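You operate a simulated robot arm through the tools that you are given. There is no shell and no other tool.

The job below is to be done with a simulated robot arm. You get a single attempt, and the scene is never put back.

TASK
Put things in order on the top of the heat-test bench. At the end: the blue-band flash puck from the top of the heat-test bench is on the brown sample box; the green module carrier is on the white panel board (marked "Cellwick"); the purple module carrier stands where the green module carrier stood; the orange test lamp stands where the purple module carrier stood; whatever was shut is shut again. Leave all else as you found it, and nothing knocked over. Set down upright: green module carrier.

It is judged by the outcome, as a careful person would: the job done as asked, and still so three seconds after it is handed in. It fails if anything else is knocked over, pushed out of place, dropped, spilled or broken.

THE ROBOT
A 7-joint arm with a two-finger parallel gripper, fixed in place. Base frame: the origin is at the foot of the arm, x ahead of it, y to its left, z up; the work surface is at about z = 0. Readings come in cm, rad, newtons and seconds.
With the tool pointing down near the work surface it reaches from about 22 to 58 cm from the base axis. Its first joint turns from -1.152 to 1.152 rad. Payload 2.5 kg.
Tool frame: the origin (TCP) lies between the finger pads and is the grasp point; the fingertips stand 2.3 cm ahead of it; z points along the fingers, y is the line along which they close. The gripper opens to 9.4 cm. The fingers are 3.8 cm wide and 1 cm thick; the gripper's body (5.4 by 9.6 cm) begins 3.9 cm behind the TCP.
Orientation is that of the tool frame in the base frame, as [roll, pitch, yaw] about the fixed x, y, z axes, in that order (R = Rz(yaw) Ry(pitch) Rx(roll)). With the fingers straight down and closing along the base's y, the tool's x points along the base's -x, its y along +y and its z along -z.

THE INTERFACE
- The arm moves only by the tool servo_tool. Its argument "steps" is a list of rows, each a list of 7 numbers: the shift along the base's x, y, z in cm, then the turn, a rotation vector about the base's x, y, z in rad, then the closure in counts, from 0 (fully open) to 255 (shut). In form: [[dx, dy, dz, ax, ay, az, grip], ...]. A call has 1 to 20 rows; each row is the pose to reach, as a shift and turn from the pose commanded when the call began. Rows are played at 5 a second. More than 5 cm and 0.15 rad between two rows, or a gripper value outside its range, and nothing of the call is played. Where a pose cannot be reached the arm comes as near as it can. A force on the tool above 40 N (or 10 N above the force at the start of the call, whichever is more), or a blocked arm, ends the call early, and 0.2 s more pass. The fingers move at their own pace (about 10.8 cm/s each) and stop on an object; they squeeze with about 34 N. The grip force told is the motor's: it shows also when the fingers shut on nothing. Time passes only in rows, and 0.2 s behind the last, so rows that repeat a pose let the fingers close. It gives the time, the measured TCP pose, the force on the tool (base axes), the opening and the grip force at its end, in the units of the frame above (readings bear some noise), with the torque about the TCP (base axes, N m) and any sound that the robot's microphone picked up.
- Cameras (640 x 400 px; columns grow to the right, rows downward): "scene" is fixed at [10.31, -41.95, 54.33]; the picture's right is [0.87, -0.49, 0.00], its down [-0.37, -0.67, -0.64] and it looks along [0.31, 0.56, -0.77] (base axes); focal length 224 px, centre (320, 200). "wrist" rides on the gripper at [8.6, 1.6, -7.4] in the tool frame; the picture's right is [-0.18, 0.98, 0.00], its down [-0.58, -0.11, -0.81] and it looks along [-0.79, -0.15, 0.59] (tool axes); focal length 243 px, centre (320, 200). There is no depth. A picture from a camera that has moved, and an enlarged one, comes with that camera's place and axes in the base frame and with its lens. The place of the scene camera against the robot may be out by one fixed shift of up to 2.5 cm in any direction.
- grab_frame(camera): a new picture of that camera. The clock stands still meanwhile.
- inspect(camera, box): a new picture of the part [left, top, right, bottom] of that camera's present view, enlarged. The clock stands still meanwhile.
- sign_off(): hands the job in; it is judged then, once.

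Places have to be worked out from the pictures, the camera data and where the tool is seen. Open the gripper and draw the arm clear of the work before you hand the job in, unless the task says otherwise.

The tools are called after "Request:" as name(argument=value, ...) on one line, values as JSON. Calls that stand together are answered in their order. servo_tool: Moves the arm, as the interface text tells. Its arguments: {"type":"object","properties":{"steps":{"type":"array","items":{"type":"array","items":{"type":"number"}}}},"required":["steps"]} The other tools are called the same way: grab_frame (camera) takes a picture; inspect (camera, box) takes an enlarged picture of a part of a camera's view; sign_off () hands the job in.

At the start:

```text
time: 0.0
ee_pos: [31.39, -7.31, 29.44]
tcp_rot: [-3.141, 0.001, -3.141]
force: [0.1, 0.0, -0.1]
ft_torque: [0.03, -0.04, -0.03]
finger_gap: 9.41
gripper_force: 0.0
```

scene: 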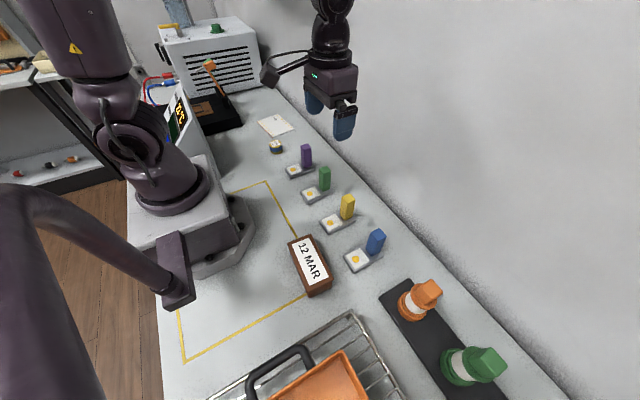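
wrist: 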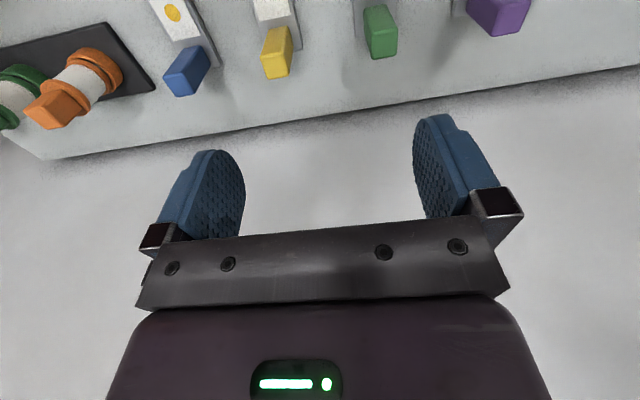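

The first pictures show four module carriers in a row, two test lamps on a black strip, a small puck, a white card and a brown box. I'll enlarge several regions to identify everything before I move.

Request:
inspect(camera="scene", box=[240, 100, 400, 200])

Request:
inspect(camera="scene", box=[270, 180, 430, 280])

Request:
inspect(camera="scene", box=[130, 10, 290, 110])

Request:
inspect(camera="scene", box=[200, 260, 520, 400])

Request:
inspect(camera="scene", box=[0, 20, 140, 200])

```text
4.00 times, centred on (320, 150) of scene
camera zoom: at [10.31, -41.95, 54.33], right [0.87, -0.49, 0.0], down [-0.37, -0.67, -0.64], along [0.31, 0.56, -0.77], focal length 897 px, centre (320, 400)
```

zoom: 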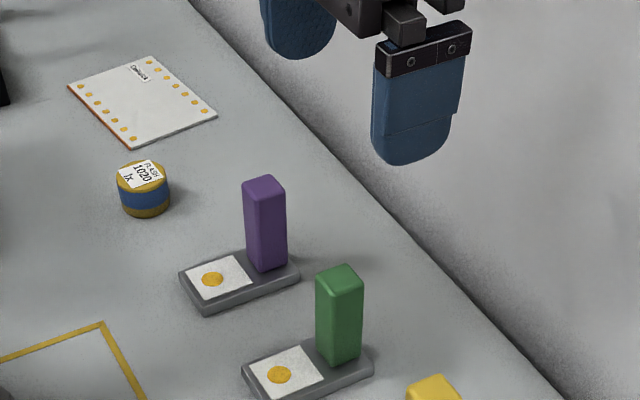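

```text
4.00 times, centred on (350, 230) of scene
camera zoom: at [10.31, -41.95, 54.33], right [0.87, -0.49, 0.0], down [-0.37, -0.67, -0.64], along [0.31, 0.56, -0.77], focal length 897 px, centre (200, 80)
```

zoom: 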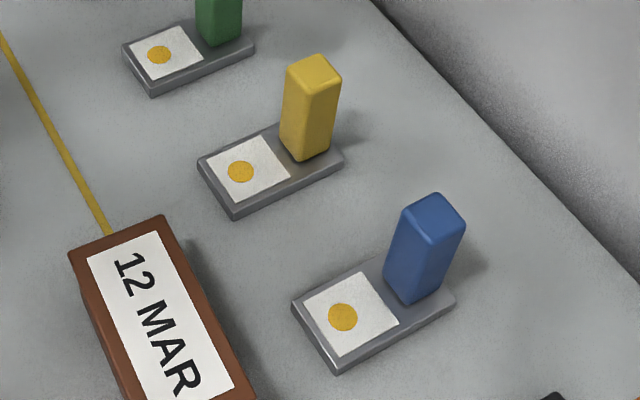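

```text
4.00 times, centred on (210, 60) of scene
camera zoom: at [10.31, -41.95, 54.33], right [0.87, -0.49, 0.0], down [-0.37, -0.67, -0.64], along [0.31, 0.56, -0.77], focal length 897 px, centre (760, 760)
```

zoom: 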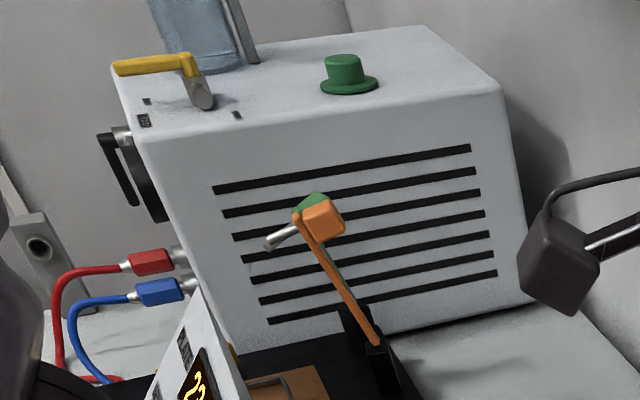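

```text
2.00 times, centred on (360, 330) of scene
camera zoom: at [10.31, -41.95, 54.33], right [0.87, -0.49, 0.0], down [-0.37, -0.67, -0.64], along [0.31, 0.56, -0.77], focal length 448 px, centre (240, -60)
```

zoom: 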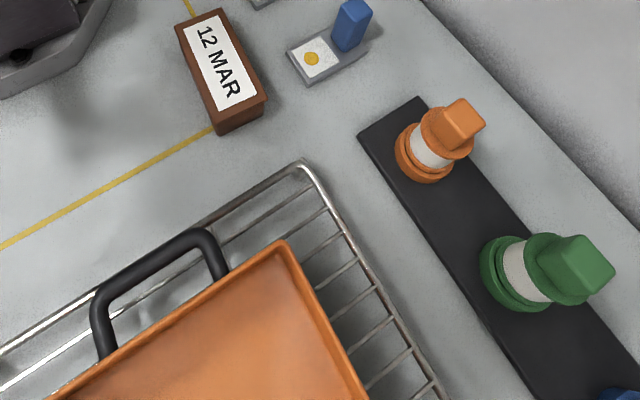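

```text
2.22 times, centred on (70, 110) of scene
camera zoom: at [10.31, -41.95, 54.33], right [0.87, -0.49, 0.0], down [-0.37, -0.67, -0.64], along [0.31, 0.56, -0.77], focal length 498 px, centre (876, 400)
```

zoom: 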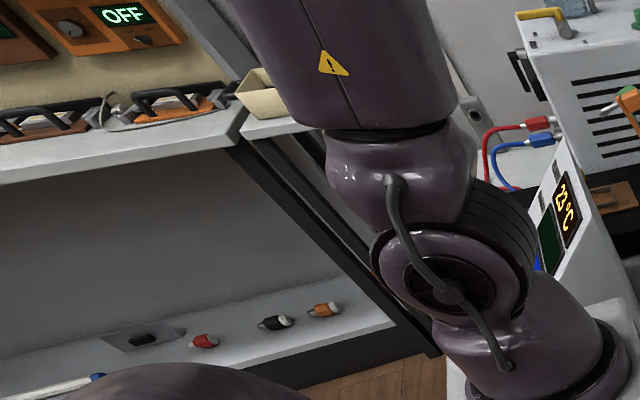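

The objects look like this: blue-band puck near (30,20), purple, green, yellow and blue carriers in a row, orange and green lamps on a black strip, and a brown "12 MAR" box. Next I tilt the wrist camera down over the bench, at height, so I can locate them accurately.

Request:
servo_tool(steps=[[-0.3, 2, 1, 0, 0.1, 0, 0], [-0.6, 4, 2, 0, 0.2, 0, 0], [-1, 6, 3, 0, 0.3, 0, 0], [-1.3, 8, 4, 0, 0.4, 0, 0], [-1.6, 10, 4.5, 0, 0.5, 0, 0], [-2, 11, 5, 0, 0.6, 0, 0], [-2, 11, 5, 0, 0.7, 0, 0], [-2, 11, 5, 0, 0.7, 0, 0]])

Request:
grab_frame(camera="wrist")

Request:
grab_frame(camera="scene")

```text
time: 1.8
ee_pos: [29.48, 3.82, 34.51]
tcp_rot: [-3.14, -0.701, 3.141]
force: [-0.5, 0.3, 0.1]
ft_torque: [0.02, 0.01, -0.02]
finger_gap: 9.39
gripper_force: 0.1
```

```text
taken
camera wrist: at [27.65, 5.28, 45.83], right [0.14, 0.98, -0.12], down [0.96, -0.11, 0.24], along [0.22, -0.15, -0.96], focal length 243 px, centre (320, 200)
```

wrist: 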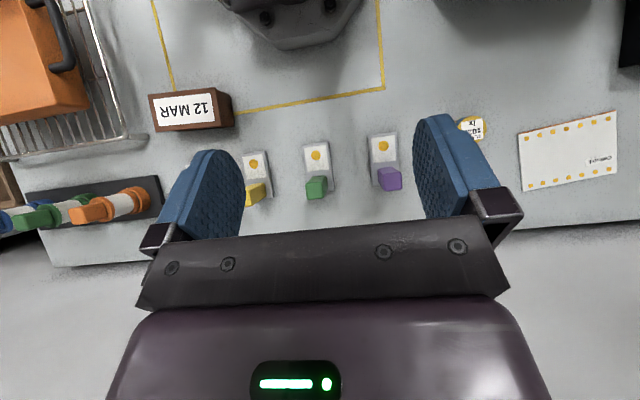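

```text
taken
```

scene: 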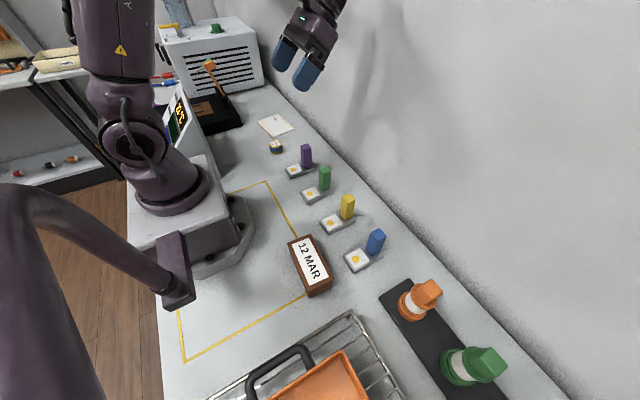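

This is a good overhead view. I'll enlarge it region by region to measure positions.

Request:
inspect(camera="wrist", box=[230, 110, 430, 235])

Request:
inspect(camera="wrist", box=[440, 90, 640, 215])

Request:
inspect(camera="wrist", box=[0, 130, 200, 255])

Request:
inspect(camera="wrist", box=[130, 70, 260, 150])

```text
3.20 times, centred on (330, 172) of wrist
camera zoom: at [27.65, 5.28, 45.83], right [0.14, 0.98, -0.12], down [0.96, -0.11, 0.24], along [0.22, -0.15, -0.96], focal length 776 px, centre (288, 288)
```

zoom: 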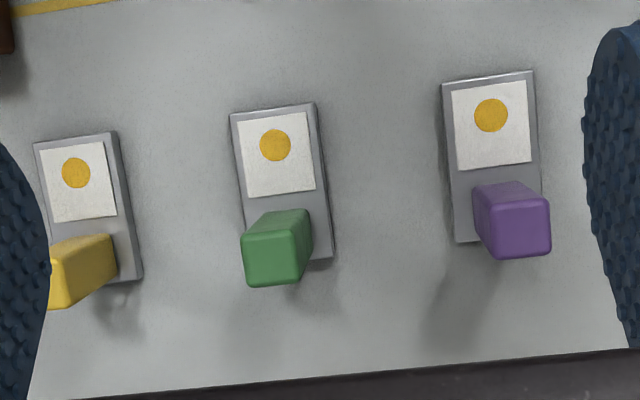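

```text
3.20 times, centred on (540, 152) of wrist
camera zoom: at [27.65, 5.28, 45.83], right [0.14, 0.98, -0.12], down [0.96, -0.11, 0.24], along [0.22, -0.15, -0.96], focal length 776 px, centre (-384, 352)
```

zoom: 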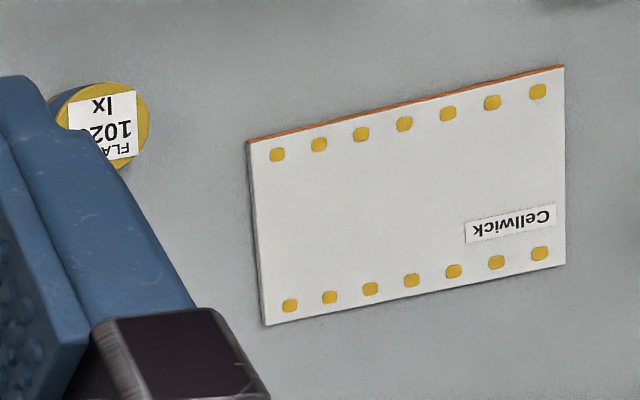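

```text
3.20 times, centred on (100, 192) of wrist
camera zoom: at [27.65, 5.28, 45.83], right [0.14, 0.98, -0.12], down [0.96, -0.11, 0.24], along [0.22, -0.15, -0.96], focal length 776 px, centre (1024, 224)
```

zoom: 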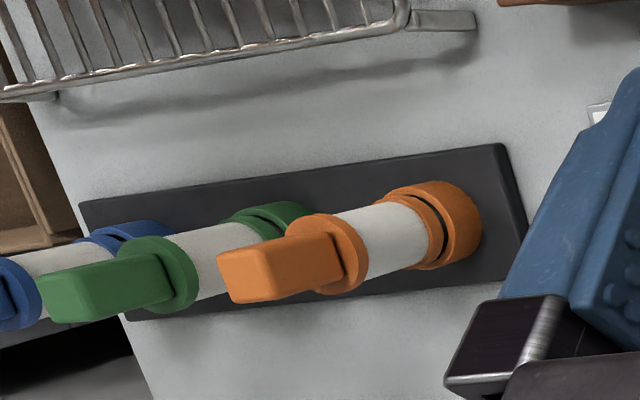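

```text
4.92 times, centred on (195, 110) of wrist
camera zoom: at [27.65, 5.28, 45.83], right [0.14, 0.98, -0.12], down [0.96, -0.11, 0.24], along [0.22, -0.15, -0.96], focal length 1194 px, centre (935, 643)
```

zoom: 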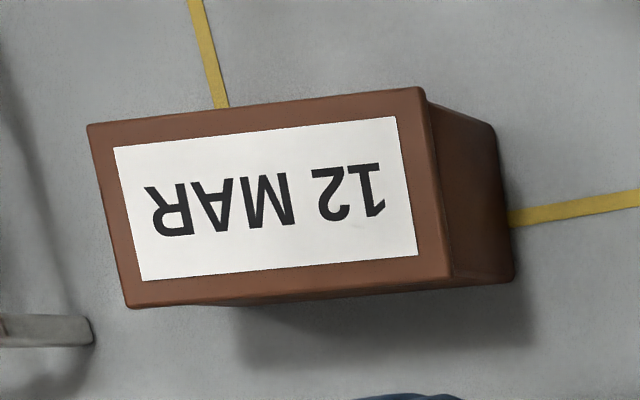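

From this view my estimates are: green carrier slab centre about (32.1,-1.1), purple about (32.0,10.9), both with posts at x≈34.9 and tops near z≈7.8. The board is near (34.8,40.2) with yaw ≈0.12, the brown box near (18.9,-22) with its top at ≈4.6, and the orange lamp near (33.8,-40). The finger hides the puck, so I shift toward +y for a closer look.

Request:
servo_tool(steps=[[0, 4.5, -1, 0, 0, 0, 0], [0, 9, -2, 0, 0, 0, 0], [0, 13.5, -4, 0, 0, 0, 0], [0, 18, -6, 0, 0, 0, 0], [0, 21, -7, 0, 0, 0, 0], [0, 21, -7, 0, 0, 0, 0]])

Request:
grab_frame(camera="wrist")

```text
time: 3.2
ee_pos: [29.24, 24.9, 27.5]
tcp_rot: [3.141, -0.7, 3.14]
force: [0.0, 1.4, 0.6]
ft_torque: [0.05, 0.0, -0.03]
finger_gap: 9.4
gripper_force: 0.0
```

```text
taken
camera wrist: at [27.38, 26.44, 38.78], right [0.14, 0.98, -0.12], down [0.96, -0.11, 0.24], along [0.22, -0.15, -0.96], focal length 243 px, centre (320, 200)
```

wrist: 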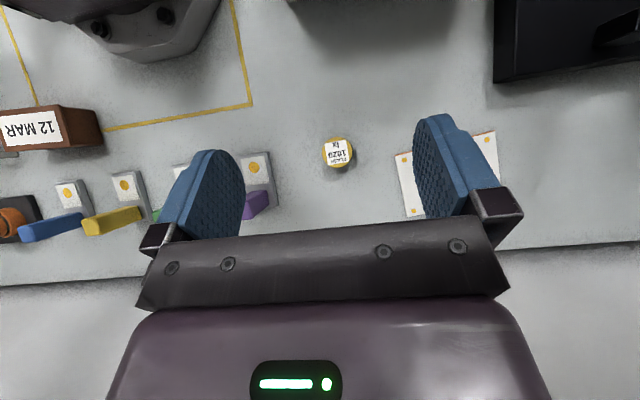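

The puck is now unobstructed near the image centre, so I enlarge it along with the board and the purple carrier.

Request:
inspect(camera="wrist", box=[290, 120, 390, 182])

Request:
inspect(camera="wrist", box=[380, 110, 520, 235])

Request:
inspect(camera="wrist", box=[480, 0, 640, 100])

```text
6.40 times, centred on (340, 151) of wrist
camera zoom: at [27.38, 26.44, 38.78], right [0.14, 0.98, -0.12], down [0.96, -0.11, 0.24], along [0.22, -0.15, -0.96], focal length 1553 px, centre (192, 514)
```

zoom: 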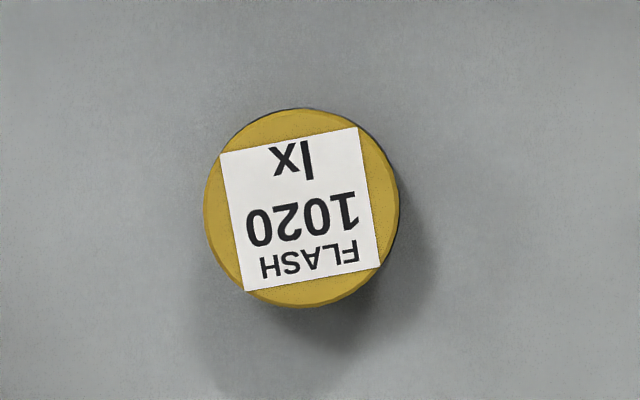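

```text
3.20 times, centred on (450, 172) of wrist
camera zoom: at [27.38, 26.44, 38.78], right [0.14, 0.98, -0.12], down [0.96, -0.11, 0.24], along [0.22, -0.15, -0.96], focal length 776 px, centre (-96, 288)
```

zoom: 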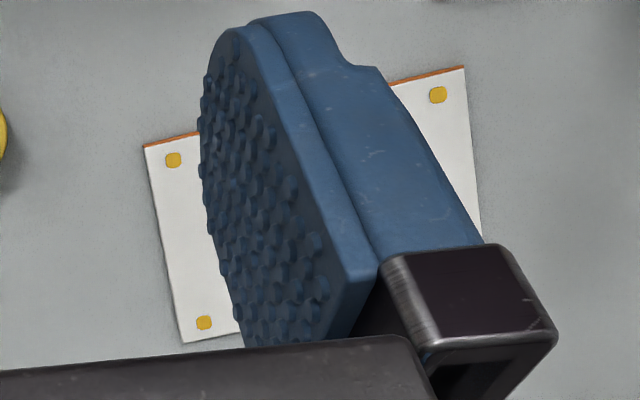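

```text
4.00 times, centred on (560, 50) of wrist
camera zoom: at [27.38, 26.44, 38.78], right [0.14, 0.98, -0.12], down [0.96, -0.11, 0.24], along [0.22, -0.15, -0.96], focal length 970 px, centre (-640, 800)
```

zoom: 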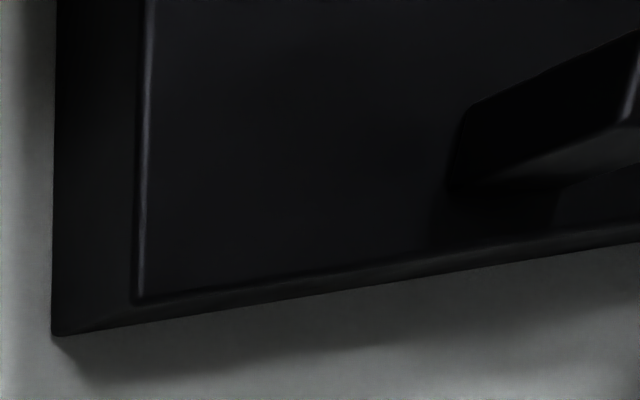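

The puck's top centre is about (28.9,24.35), with diameter ≈4.4 and height ≈3. I straighten the tool and come to about z=10 above it, then check.

Request:
servo_tool(steps=[[-0.1, -0.1, -2, 0, -0.14, 0, 0], [-0.2, -0.2, -5, 0, -0.28, 0, 0], [-0.3, -0.3, -8.5, 0, -0.42, 0, 0], [-0.5, -0.35, -12, 0, -0.56, 0, 0], [-0.5, -0.35, -15, 0, -0.7, 0, 0], [-0.5, -0.35, -17, 0, -0.7, 0, 0], [-0.5, -0.35, -17, 0, -0.7, 0, 0]])

Request:
grab_frame(camera="wrist")

Request:
inspect(camera="scene", box=[220, 60, 360, 170])

```text
time: 4.8
ee_pos: [28.86, 24.46, 10.53]
tcp_rot: [-3.14, -0.001, 3.141]
force: [0.4, 0.0, 0.3]
ft_torque: [-0.03, -0.01, 0.0]
finger_gap: 9.41
gripper_force: 0.1
```

```text
taken
camera wrist: at [20.2, 25.83, 17.95], right [0.18, 0.98, 0.0], down [0.58, -0.11, 0.81], along [0.79, -0.15, -0.59], focal length 243 px, centre (320, 200)
```

wrist: 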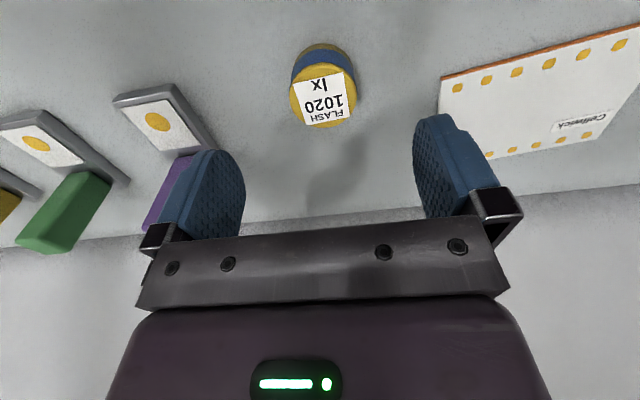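

```text
3.64 times, centred on (290, 115) of scene
camera zoom: at [10.31, -41.95, 54.33], right [0.87, -0.49, 0.0], down [-0.37, -0.67, -0.64], along [0.31, 0.56, -0.77], focal length 815 px, centre (429, 509)
```

zoom: 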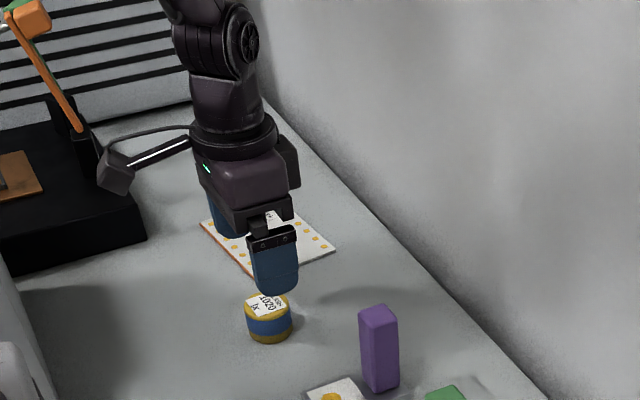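

The wrist view confirms the puck at about (28.9,24.4), centred between the fingers. I descend to z≈3 and close on it.

Request:
servo_tool(steps=[[0, 0, -3, 0, 0, 0, 0], [0, 0, -5.5, 0, 0, 0, 0], [0, 0, -7, 0, 0, 0, 0], [0, 0, -7.4, 0, 0, 0, 0], [0, 0, -7.4, 0, 0, 0, 0], [0, 0, -7.4, 0, 0, 0, 100], [0, 0, -7.4, 0, 0, 0, 255], [0, 0, -7.4, 0, 0, 0, 255], [0, 0, -7.4, 0, 0, 0, 255]])

Request:
grab_frame(camera="wrist")

```text
time: 6.8
ee_pos: [28.77, 24.41, 3.23]
tcp_rot: [-3.141, 0.002, 3.141]
force: [-0.2, 0.6, -0.2]
ft_torque: [-0.01, 0.04, 0.01]
finger_gap: 4.28
gripper_force: 33.8
```

```text
taken
camera wrist: at [20.22, 25.95, 10.61], right [0.18, 0.98, 0.0], down [0.58, -0.11, 0.81], along [0.79, -0.15, -0.59], focal length 243 px, centre (320, 200)
```

wrist: 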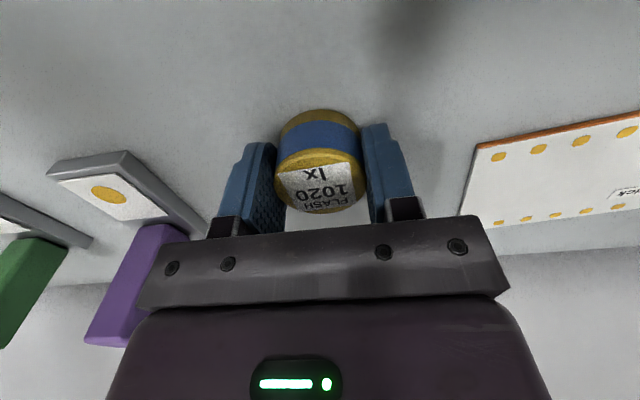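

The grip shows a 4.28 cm gap at 34 N, so the puck is held. I lift it high and travel toward the brown box, tilting at the end so I can re-measure the box before placing.

Request:
servo_tool(steps=[[0, 0, 3, 0, 0, 0, 255], [0, 0, 7.5, 0, 0, 0, 255], [0, 0, 12, 0, 0, 0, 255], [0, -3, 15, 0, 0, 0, 255], [0, -7, 17, 0, 0, 0, 255], [0, -11.5, 18, 0, 0, 0, 255], [0, -16, 19, 0, 0, 0, 255], [-0.5, -20.5, 20, 0, 0, 0, 255], [-1, -25, 21, 0, 0.1, 0, 255], [-2, -29.5, 21, 0, 0.2, 0, 255], [-2.5, -33, 21, 0, 0.3, 0, 255], [-2.9, -36.3, 21, 0, 0.4, 0, 255], [-2.9, -36.3, 21, 0, 0.5, 0, 255], [-2.9, -36.3, 21, 0, 0.6, 0, 255], [-2.9, -36.3, 21, 0, 0.6, 0, 255]])

Request:
grab_frame(camera="wrist")

Request:
grab_frame(camera="scene")

```text
time: 10.0
ee_pos: [25.96, -11.99, 23.99]
tcp_rot: [-3.141, -0.6, -3.14]
force: [0.5, 0.1, 0.0]
ft_torque: [-0.01, 0.02, 0.01]
finger_gap: 4.27
gripper_force: 34.0
```

```text
taken
camera wrist: at [23.07, -10.47, 35.18], right [0.15, 0.98, -0.1], down [0.94, -0.11, 0.34], along [0.32, -0.15, -0.94], focal length 243 px, centre (320, 200)
```

wrist: 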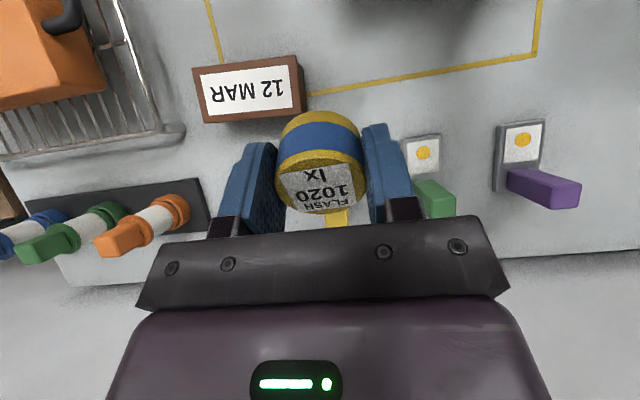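

```text
taken
```

scene: 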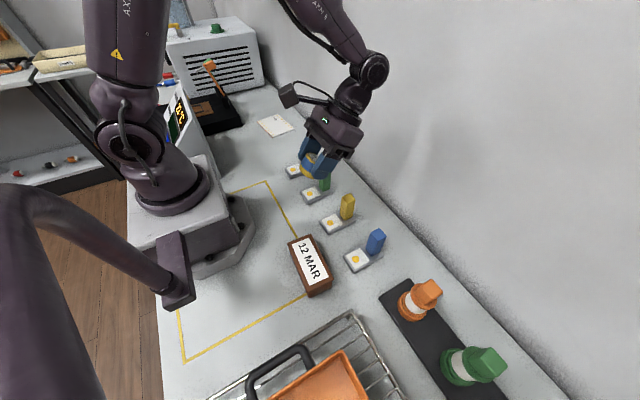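

The box and lamps are visible here, so I enlarge both.

Request:
inspect(camera="wrist", box=[180, 40, 320, 130])

Request:
inspect(camera="wrist", box=[0, 150, 240, 300])

```text
4.44 times, centred on (250, 85) of wrist
camera zoom: at [23.07, -10.47, 35.18], right [0.15, 0.98, -0.1], down [0.94, -0.11, 0.34], along [0.32, -0.15, -0.94], focal length 1078 px, centre (631, 711)
```

zoom: 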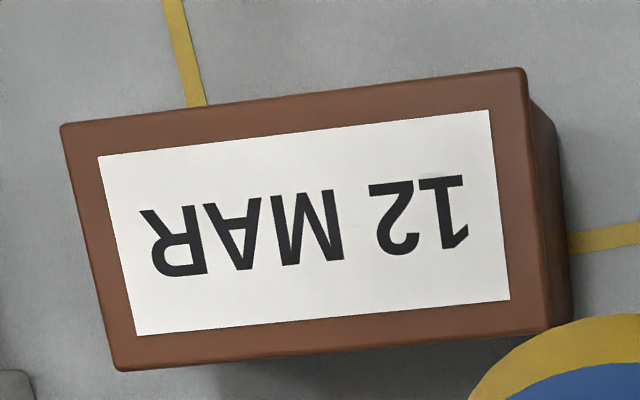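

```text
2.67 times, centred on (120, 225) of wrist
camera zoom: at [23.07, -10.47, 35.18], right [0.15, 0.98, -0.1], down [0.94, -0.11, 0.34], along [0.32, -0.15, -0.94], focal length 647 px, centre (853, 133)
```

zoom: 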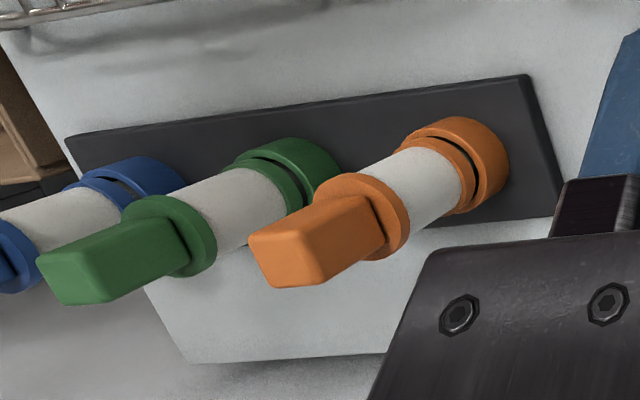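

Both views agree that the box-top centre is about (19.0,-21.8) with its top between z=4.7 and 5.5. I straighten the tool and move above it.

Request:
servo_tool(steps=[[-1, -2, -1, 0, -0.12, 0, 255], [-2.5, -4.5, -2.5, 0, -0.24, 0, 255], [-4.5, -7, -4.5, 0, -0.36, 0, 255], [-6, -9, -6.5, 0, -0.48, 0, 255], [-7, -9.84, -8, 0, -0.6, 0, 255], [-7, -9.84, -9, 0, -0.6, 0, 255], [-7, -9.84, -9, 0, -0.6, 0, 255]])

Request:
grab_frame(camera="wrist")

Request:
inspect(camera="scene", box=[220, 150, 420, 310])

```text
time: 11.6
ee_pos: [18.95, -21.79, 15.11]
tcp_rot: [-3.139, 0.0, 3.139]
force: [0.4, 0.5, -0.5]
ft_torque: [-0.02, 0.01, -0.03]
finger_gap: 4.29
gripper_force: 33.8
```

```text
taken
camera wrist: at [10.3, -20.28, 22.54], right [0.18, 0.98, 0.0], down [0.58, -0.11, 0.81], along [0.79, -0.15, -0.59], focal length 243 px, centre (320, 200)
```

wrist: 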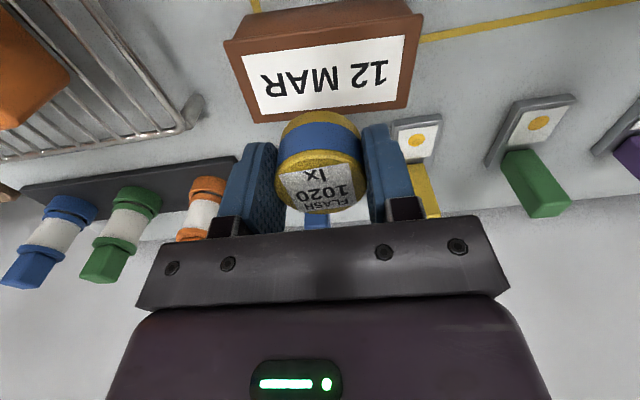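

```text
2.50 times, centred on (320, 230) of scene
camera zoom: at [10.31, -41.95, 54.33], right [0.87, -0.49, 0.0], down [-0.37, -0.67, -0.64], along [0.31, 0.56, -0.77], focal length 561 px, centre (320, 125)
```

zoom: 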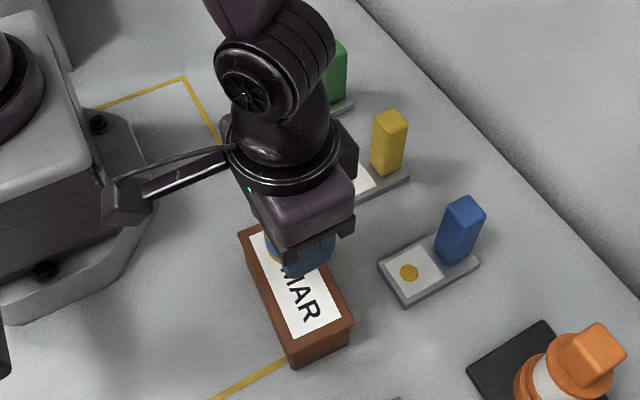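

The puck is centred above the box top, which I estimate at (18.8–19.0,-21.7). I descend to just above the expected contact height.

Request:
servo_tool(steps=[[0, 0, -3, 0, 0, 0, 255], [0, 0, -5, 0, 0, 0, 255], [0, 0, -6, 0, 0, 0, 255], [0, 0, -6.3, 0, 0, 0, 255], [0, 0, -6.3, 0, 0, 0, 255]])

Request:
inspect(camera="wrist", box=[200, 80, 440, 230])

Request:
inspect(camera="scene", box=[270, 200, 370, 310])

```text
time: 12.8
ee_pos: [18.8, -21.72, 8.78]
tcp_rot: [-3.141, 0.0, 3.141]
force: [-0.3, 0.6, 0.0]
ft_torque: [-0.02, -0.01, 0.0]
finger_gap: 4.27
gripper_force: 34.5
```

```text
2.67 times, centred on (320, 155) of wrist
camera zoom: at [10.24, -20.23, 16.34], right [0.18, 0.98, 0.0], down [0.58, -0.11, 0.81], along [0.79, -0.15, -0.59], focal length 647 px, centre (320, 320)
```

zoom: 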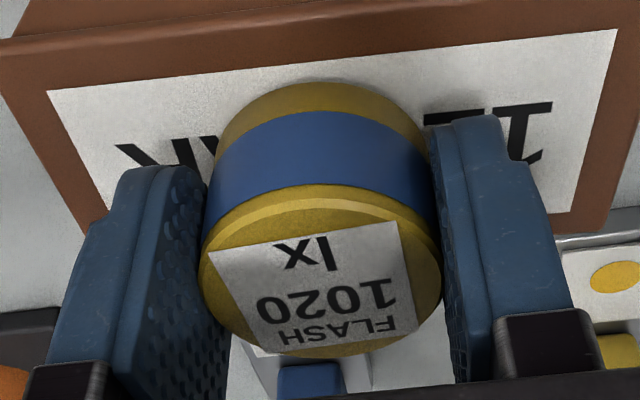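

```text
3.64 times, centred on (320, 255) of scene
camera zoom: at [10.31, -41.95, 54.33], right [0.87, -0.49, 0.0], down [-0.37, -0.67, -0.64], along [0.31, 0.56, -0.77], focal length 815 px, centre (320, 0)
```

zoom: 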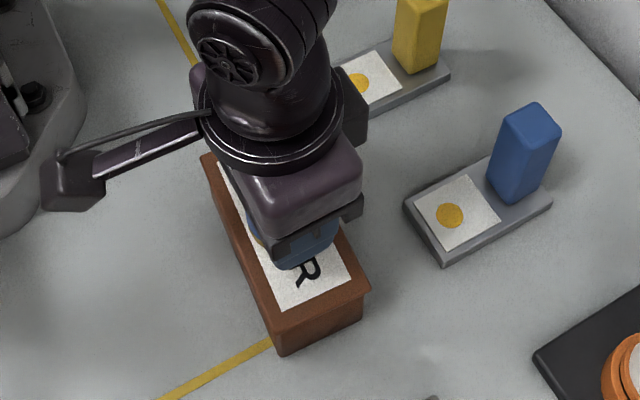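

The puck is nearly on the box top with no contact force yet. I lower in small steps to feel for contact.

Request:
servo_tool(steps=[[0, 0, -0.15, 0, 0, 0, 255], [0, 0, -0.3, 0, 0, 0, 255], [0, 0, -0.3, 0, 0, 0, 255]])

```text
time: 13.6
ee_pos: [18.96, -21.76, 8.51]
tcp_rot: [3.14, 0.0, 3.141]
force: [-3.5, 1.5, 17.8]
ft_torque: [0.09, 0.08, -0.03]
finger_gap: 4.28
gripper_force: 34.1
```

Contact came at 17.8 N, so the puck rests on the box. I ease up slightly, open the fingers and rise straight up.

Request:
servo_tool(steps=[[0, 0, 0.1, 0, 0, 0, 255], [0, 0, 0.1, 0, 0, 0, 120], [0, 0, 0.1, 0, 0, 0, 60], [0, 0, 0.1, 0, 0, 0, 60], [0, 0, 3, 0, 0, 0, 60], [0, 0, 7, 0, 0, 0, 60], [0, 0, 11, 0, 0, 0, 60], [0, 0, 11, 0, 0, 0, 60]])

Request:
grab_frame(camera="wrist")

Request:
inspect(camera="scene", box=[260, 180, 420, 310])

```text
time: 15.4
ee_pos: [18.99, -21.85, 19.37]
tcp_rot: [-3.141, 0.001, 3.141]
force: [-0.9, 0.3, 0.1]
ft_torque: [-0.01, 0.01, 0.01]
finger_gap: 7.19
gripper_force: 0.0
```

```text
taken
camera wrist: at [10.33, -20.28, 26.96], right [0.18, 0.98, 0.0], down [0.58, -0.11, 0.81], along [0.79, -0.15, -0.59], focal length 243 px, centre (320, 200)
```

wrist: 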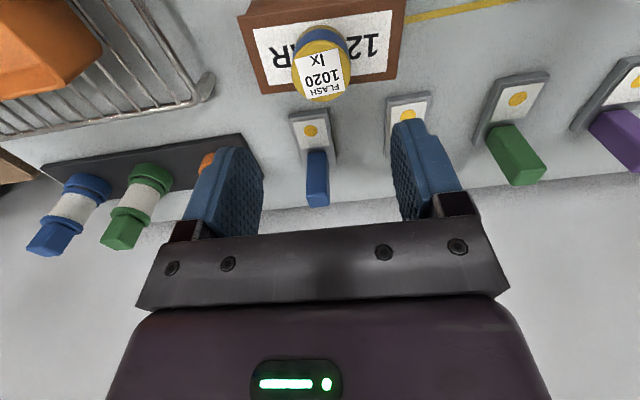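

```text
3.08 times, centred on (340, 245) of scene
camera zoom: at [10.31, -41.95, 54.33], right [0.87, -0.49, 0.0], down [-0.37, -0.67, -0.64], along [0.31, 0.56, -0.77], focal length 690 px, centre (258, 62)
```

zoom: 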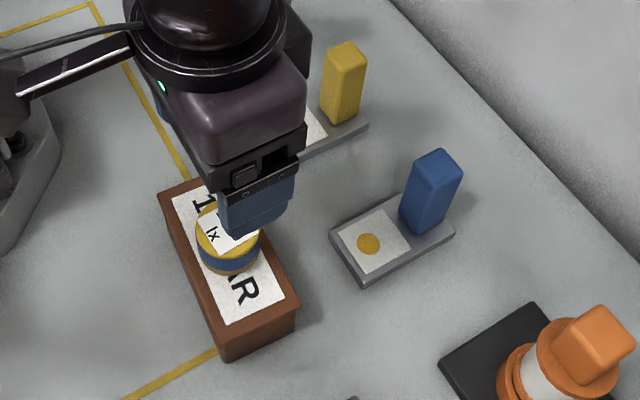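

The puck sits well on the brown box. Next is the green carrier, so I move above its post, estimated at (34.9,-1.15), at a safe height.

Request:
servo_tool(steps=[[2, 2, 2, 0, 0, 0, 0], [5, 5.5, 2, 0, 0, 0, 0], [8, 9, 2, 0, 0, 0, 0], [11, 13, 1, 0, 0, 0, 0], [13.5, 17, -1, 0, 0, 0, 0], [15.9, 20.65, -3, 0, 0, 0, 0], [15.9, 20.65, -4.4, 0, 0, 0, 0], [15.9, 20.65, -4.4, 0, 0, 0, 0]])

Request:
grab_frame(camera="wrist")

Request:
inspect(camera="scene", box=[260, 100, 400, 230])

```text
refused: row 4 steps farther than a row can; nothing moved
```

```text
taken
camera wrist: at [10.33, -20.28, 26.96], right [0.18, 0.98, 0.0], down [0.58, -0.11, 0.81], along [0.79, -0.15, -0.59], focal length 243 px, centre (320, 200)
```

wrist: 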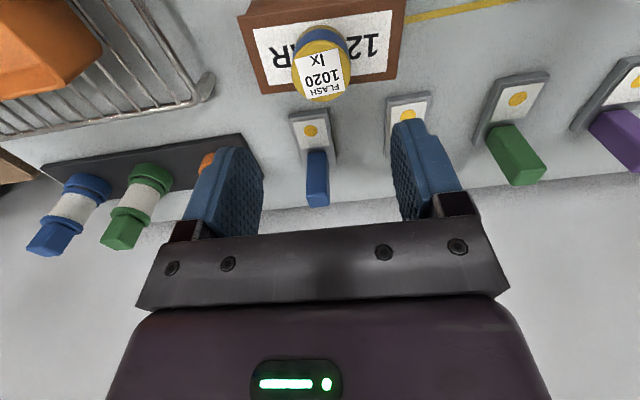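

```text
3.08 times, centred on (330, 165) of scene
camera zoom: at [10.31, -41.95, 54.33], right [0.87, -0.49, 0.0], down [-0.37, -0.67, -0.64], along [0.31, 0.56, -0.77], focal length 690 px, centre (289, 308)
```

zoom: 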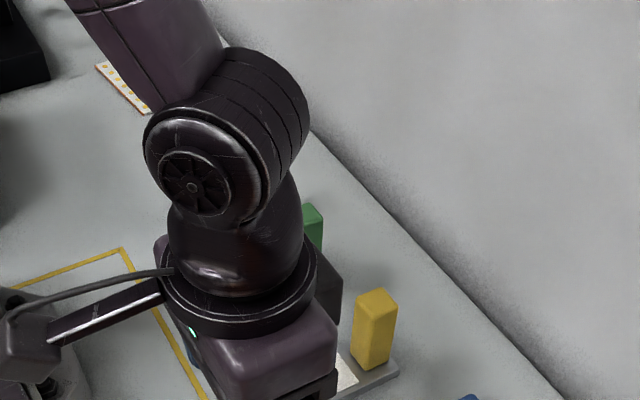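

The call was refused because one row stepped too far, and nothing moved. I send the same path again with shorter steps.

Request:
servo_tool(steps=[[2, 2, 2, 0, 0, 0, 0], [4.5, 5, 2, 0, 0, 0, 0], [7, 8.2, 2, 0, 0, 0, 0], [9.5, 11.5, 1.5, 0, 0, 0, 0], [12, 14.8, 0.5, 0, 0, 0, 0], [14, 18, -1, 0, 0, 0, 0], [15.9, 20.65, -3, 0, 0, 0, 0], [15.9, 20.65, -4.4, 0, 0, 0, 0], [15.9, 20.65, -4.4, 0, 0, 0, 0]])

Request:
grab_frame(camera="wrist")

Request:
inspect(camera="scene", box=[260, 100, 400, 230])

```text
time: 17.4
ee_pos: [34.95, -1.09, 15.1]
tcp_rot: [3.141, -0.001, 3.141]
force: [-0.6, 0.3, 0.2]
ft_torque: [0.01, 0.0, 0.02]
finger_gap: 9.4
gripper_force: 0.2
```

```text
taken
camera wrist: at [26.31, 0.43, 22.6], right [0.18, 0.98, 0.0], down [0.58, -0.11, 0.81], along [0.79, -0.15, -0.59], focal length 243 px, centre (320, 200)
```

wrist: 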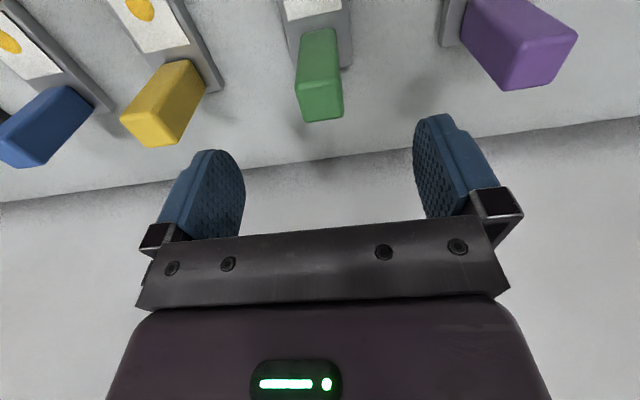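

```text
3.08 times, centred on (330, 165) of scene
camera zoom: at [10.31, -41.95, 54.33], right [0.87, -0.49, 0.0], down [-0.37, -0.67, -0.64], along [0.31, 0.56, -0.77], focal length 690 px, centre (289, 308)
```

zoom: 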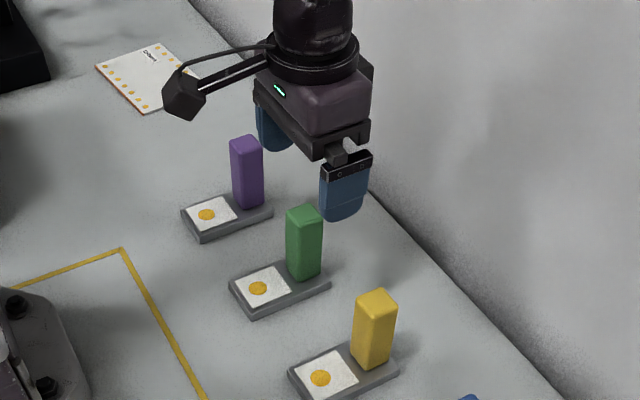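

The green post sits below the gripper; triangulating gives its top near z≈8.5 at (34.85,-1.1). I enlarge once more to check the alignment before descending.

Request:
inspect(camera="wrist", box=[240, 0, 400, 150])

```text
2.67 times, centred on (320, 75) of wrist
camera zoom: at [26.31, 0.43, 22.6], right [0.18, 0.98, 0.0], down [0.58, -0.11, 0.81], along [0.79, -0.15, -0.59], focal length 647 px, centre (320, 533)
```

zoom: 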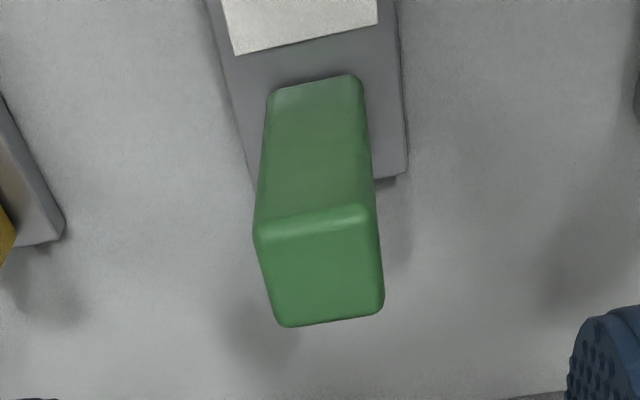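

The post centre is confirmed at (34.85,-1.13). I descend to TCP z≈5.5, which leaves the fingertips above the slab and the palm above the post top, and close.

Request:
servo_tool(steps=[[0, 0, -3, 0, 0, 0, 0], [0, 0, -6, 0, 0, 0, 0], [0, 0, -8.5, 0, 0, 0, 0], [0, 0, -9.5, 0, 0, 0, 0], [0, 0, -9.5, 0, 0, 0, 0], [0, 0, -9.5, 0, 0, 0, 100], [0, 0, -9.5, 0, 0, 0, 255], [0, 0, -9.5, 0, 0, 0, 255], [0, 0, -9.5, 0, 0, 0, 255]])

Request:
grab_frame(camera="wrist")

Request:
inspect(camera="scene", box=[260, 100, 400, 230])

```text
time: 19.4
ee_pos: [35.02, -1.01, 5.62]
tcp_rot: [-3.141, 0.001, -3.14]
force: [0.0, 0.2, -0.4]
ft_torque: [-0.04, -0.01, 0.03]
finger_gap: 2.81
gripper_force: 34.1
```

```text
taken
camera wrist: at [26.34, 0.5, 13.18], right [0.18, 0.98, 0.0], down [0.58, -0.11, 0.81], along [0.79, -0.15, -0.59], focal length 243 px, centre (320, 200)
```

wrist: 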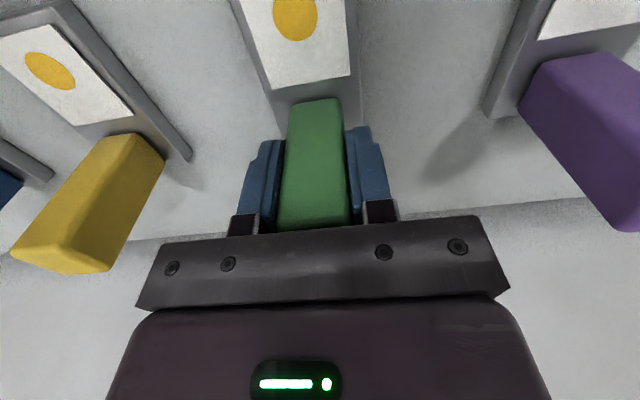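

```text
3.08 times, centred on (330, 165) of scene
camera zoom: at [10.31, -41.95, 54.33], right [0.87, -0.49, 0.0], down [-0.37, -0.67, -0.64], along [0.31, 0.56, -0.77], focal length 690 px, centre (289, 308)
```

zoom: 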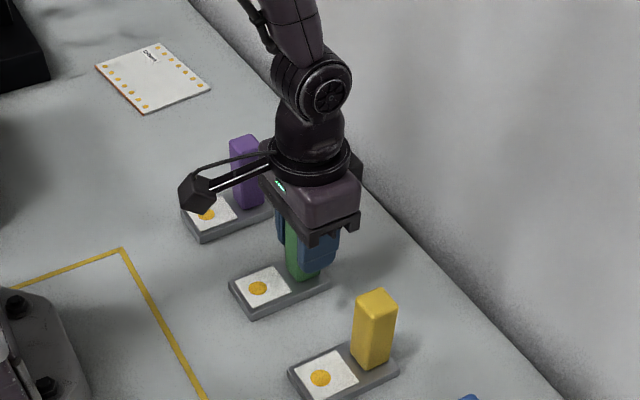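

The green post is gripped with a 2.81 cm gap. I lift it about 3 cm first to check load and tilt.

Request:
servo_tool(steps=[[0, 0, 0.5, 0, 0, 0, 255], [0, 0, 1.5, 0, 0, 0, 255], [0, 0, 3, 0, 0, 0, 255], [0, 0, 3, 0, 0, 0, 255]])

Request:
grab_frame(camera="wrist")

Request:
inspect(camera="scene", box=[260, 100, 400, 230])

```text
time: 20.4
ee_pos: [34.96, -1.13, 8.65]
tcp_rot: [3.141, 0.002, 3.141]
force: [-0.4, 0.2, -1.4]
ft_torque: [-0.02, 0.0, 0.0]
finger_gap: 2.76
gripper_force: 34.1
```

```text
taken
camera wrist: at [26.29, 0.44, 16.2], right [0.18, 0.98, 0.0], down [0.58, -0.11, 0.81], along [0.79, -0.15, -0.59], focal length 243 px, centre (320, 200)
```

wrist: 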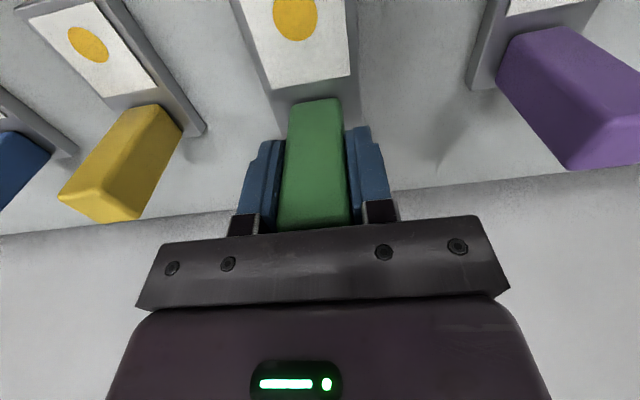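

```text
3.08 times, centred on (330, 165) of scene
camera zoom: at [10.31, -41.95, 54.33], right [0.87, -0.49, 0.0], down [-0.37, -0.67, -0.64], along [0.31, 0.56, -0.77], focal length 690 px, centre (289, 308)
```

zoom: 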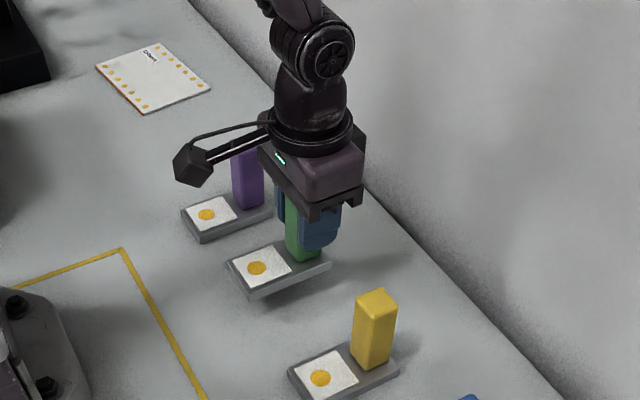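

The carrier is light, about 1.4 N, and it hangs level. I raise it well above the purple post and travel toward the board, stopping short to re-measure.

Request:
servo_tool(steps=[[0, 0, 4, 0, 0, 0, 255], [0, 0, 8, 0, 0, 0, 255], [0, 0, 12, 0, 0, 0, 255], [0, 4, 12.5, 0, 0, 0, 255], [0, 8.3, 12.5, 0, 0, 0, 255], [0, 12.6, 12.5, 0, 0, 0, 255], [0, 17, 12.5, 0, 0, 0, 255], [0, 21.3, 12.5, 0, 0, 0, 255], [0, 25.5, 12.5, 0, 0, 0, 255], [0, 29, 12.5, 0, 0, 0, 255], [0, 29, 12.5, 0, 0, 0, 255]])

Request:
grab_frame(camera="wrist")

Request:
grab_frame(camera="scene")

```text
time: 22.8
ee_pos: [34.98, 27.87, 20.9]
tcp_rot: [3.141, -0.001, 3.141]
force: [0.5, -0.6, -2.1]
ft_torque: [-0.03, 0.0, 0.02]
finger_gap: 2.76
gripper_force: 33.7
```

```text
taken
camera wrist: at [26.31, 29.37, 28.38], right [0.18, 0.98, 0.0], down [0.58, -0.11, 0.81], along [0.79, -0.15, -0.59], focal length 243 px, centre (320, 200)
```

wrist: 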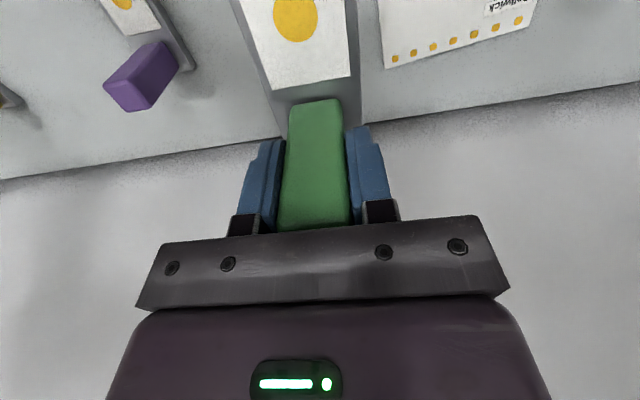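

```text
taken
```

scene: 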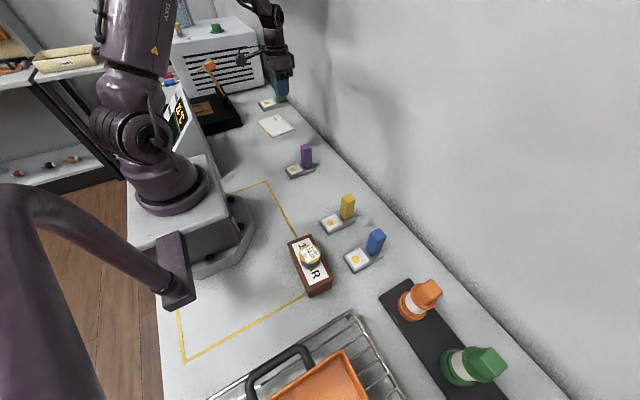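

The board corners agree across views: centre (34.8,40.3), about 14×9.9 cm, yaw 0.126. I place the slab centred on it, which puts the TCP near (37.64,40.15); I turn by 0.126 rad and descend partway.

Request:
servo_tool(steps=[[0.8, 3.5, 0, 0, 0, 0.04, 255], [1.6, 7, 0, 0, 0, 0.08, 255], [2.3, 10, -1, 0, 0, 0.126, 255], [2.75, 12.3, -3, 0, 0, 0.126, 255], [2.75, 12.3, -7, 0, 0, 0.126, 255], [2.75, 12.3, -11, 0, 0, 0.126, 255], [2.75, 12.3, -12.5, 0, 0, 0.126, 255], [2.75, 12.3, -12.5, 0, 0, 0.126, 255]])

Request:
grab_frame(camera="wrist")

Request:
inspect(camera="scene", box=[210, 50, 330, 150])

```text
time: 24.6
ee_pos: [37.58, 40.4, 8.52]
tcp_rot: [-3.141, -0.001, -3.015]
force: [0.5, 0.4, -1.5]
ft_torque: [0.01, -0.01, 0.03]
finger_gap: 2.81
gripper_force: 33.7
```

```text
taken
camera wrist: at [28.85, 40.75, 16.01], right [0.06, 1.0, 0.0], down [0.59, -0.03, 0.81], along [0.81, -0.05, -0.59], focal length 243 px, centre (320, 200)
```

wrist: 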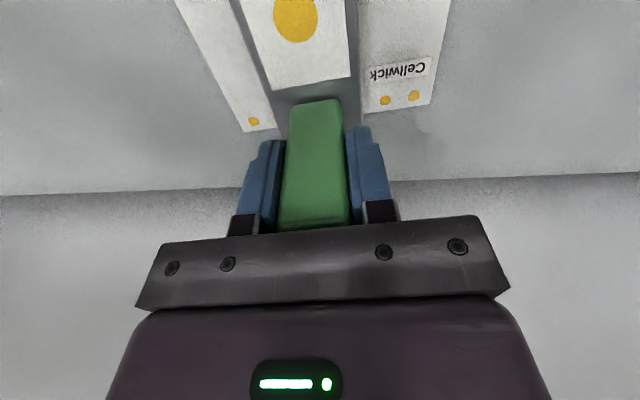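

```text
4.00 times, centred on (270, 100) of scene
camera zoom: at [10.31, -41.95, 54.33], right [0.87, -0.49, 0.0], down [-0.37, -0.67, -0.64], along [0.31, 0.56, -0.77], focal length 897 px, centre (520, 600)
```

zoom: 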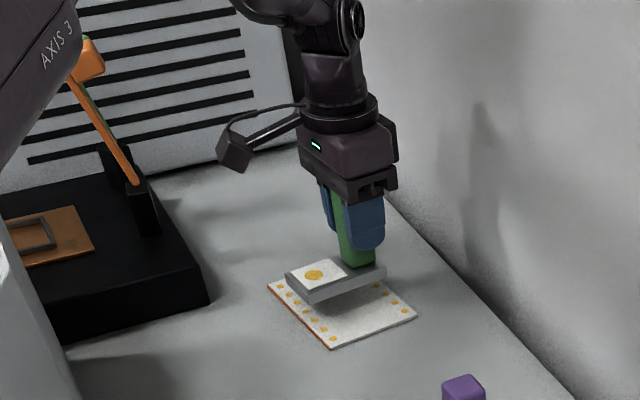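

The slab hovers about 3 cm over the board and lies inside its edges. I lower it in small steps until contact.

Request:
servo_tool(steps=[[0, 0, -1, 0, 0, 0, 255], [0, 0, -1.8, 0, 0, 0, 255], [0, 0, -2.1, 0, 0, 0, 255], [0, 0, -2.3, 0, 0, 0, 255], [0, 0, -2.3, 0, 0, 0, 255]])

Request:
inspect(camera="scene", box=[240, 80, 320, 150])

```text
time: 25.8
ee_pos: [37.68, 40.24, 6.32]
tcp_rot: [3.14, 0.0, -3.017]
force: [-0.3, 0.0, -2.9]
ft_torque: [0.0, -0.07, 0.02]
finger_gap: 2.78
gripper_force: 34.1
```

```text
5.71 times, centred on (280, 115) of scene
camera zoom: at [10.31, -41.95, 54.33], right [0.87, -0.49, 0.0], down [-0.37, -0.67, -0.64], along [0.31, 0.56, -0.77], focal length 1281 px, centre (549, 686)
```

zoom: 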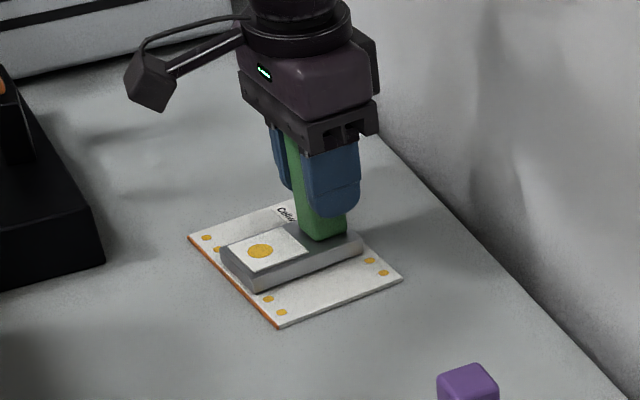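

No contact yet; the slab is just above the board at z 6.3. I go on down in 0.1–0.15 cm steps.

Request:
servo_tool(steps=[[0, 0, -0.15, 0, 0, 0, 255], [0, 0, -0.25, 0, 0, 0, 255], [0, 0, -0.25, 0, 0, 0, 255]])

```text
time: 26.6
ee_pos: [37.76, 40.24, 6.06]
tcp_rot: [-3.14, 0.001, -3.015]
force: [-1.1, 0.4, 0.3]
ft_torque: [-0.07, -0.04, 0.02]
finger_gap: 2.82
gripper_force: 34.4
```

The force has gone from about -1.5 N to about 0, which suggests first contact. One more small step will confirm it.

Request:
servo_tool(steps=[[0, 0, -0.08, 0, 0, 0, 255], [0, 0, -0.15, 0, 0, 0, 255], [0, 0, -0.15, 0, 0, 0, 255]])

```text
time: 27.4
ee_pos: [37.68, 40.29, 6.12]
tcp_rot: [3.14, 0.002, -3.015]
force: [-5.8, -8.7, 27.2]
ft_torque: [-0.47, 0.68, 0.09]
finger_gap: 2.79
gripper_force: 33.6
```

The slab is firmly on the board at 27 N. I ease up slightly, open the fingers and rise.

Request:
servo_tool(steps=[[0, 0, 0.15, 0, 0, 0, 255], [0, 0, 0.15, 0, 0, 0, 160], [0, 0, 0.15, 0, 0, 0, 80], [0, 0, 0.15, 0, 0, 0, 60], [0, 0, 0.15, 0, 0, 0, 60], [0, 0, 3, 0, 0, 0, 60], [0, 0, 7, 0, 0, 0, 60], [0, 0, 11, 0, 0, 0, 60], [0, 0, 13, 0, 0, 0, 60]])

Request:
grab_frame(camera="wrist")

Request:
inspect(camera="scene", box=[240, 80, 320, 150])

```text
time: 29.4
ee_pos: [37.94, 40.32, 18.88]
tcp_rot: [-3.141, 0.002, -3.018]
force: [-0.2, 0.9, -0.3]
ft_torque: [0.03, 0.03, -0.01]
finger_gap: 7.21
gripper_force: 0.0
```

```text
taken
camera wrist: at [29.11, 40.69, 26.45], right [0.06, 1.0, 0.0], down [0.59, -0.04, 0.81], along [0.8, -0.05, -0.59], focal length 243 px, centre (320, 200)
```

wrist: 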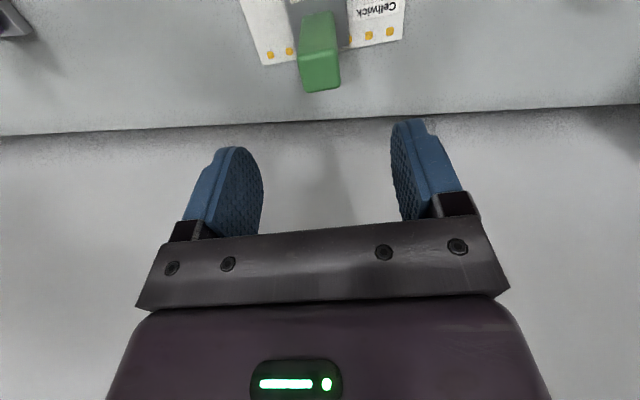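

```text
5.71 times, centred on (280, 115) of scene
camera zoom: at [10.31, -41.95, 54.33], right [0.87, -0.49, 0.0], down [-0.37, -0.67, -0.64], along [0.31, 0.56, -0.77], focal length 1281 px, centre (549, 686)
```

zoom: 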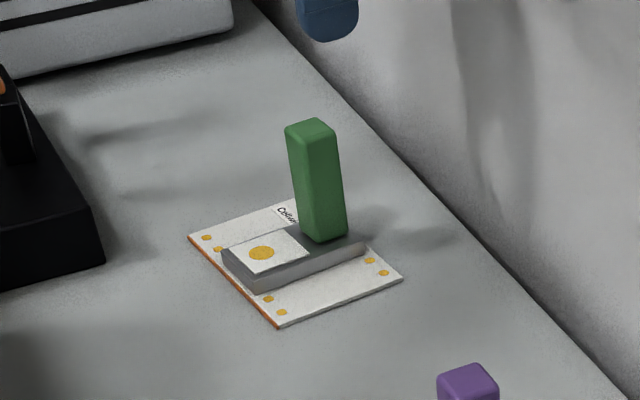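

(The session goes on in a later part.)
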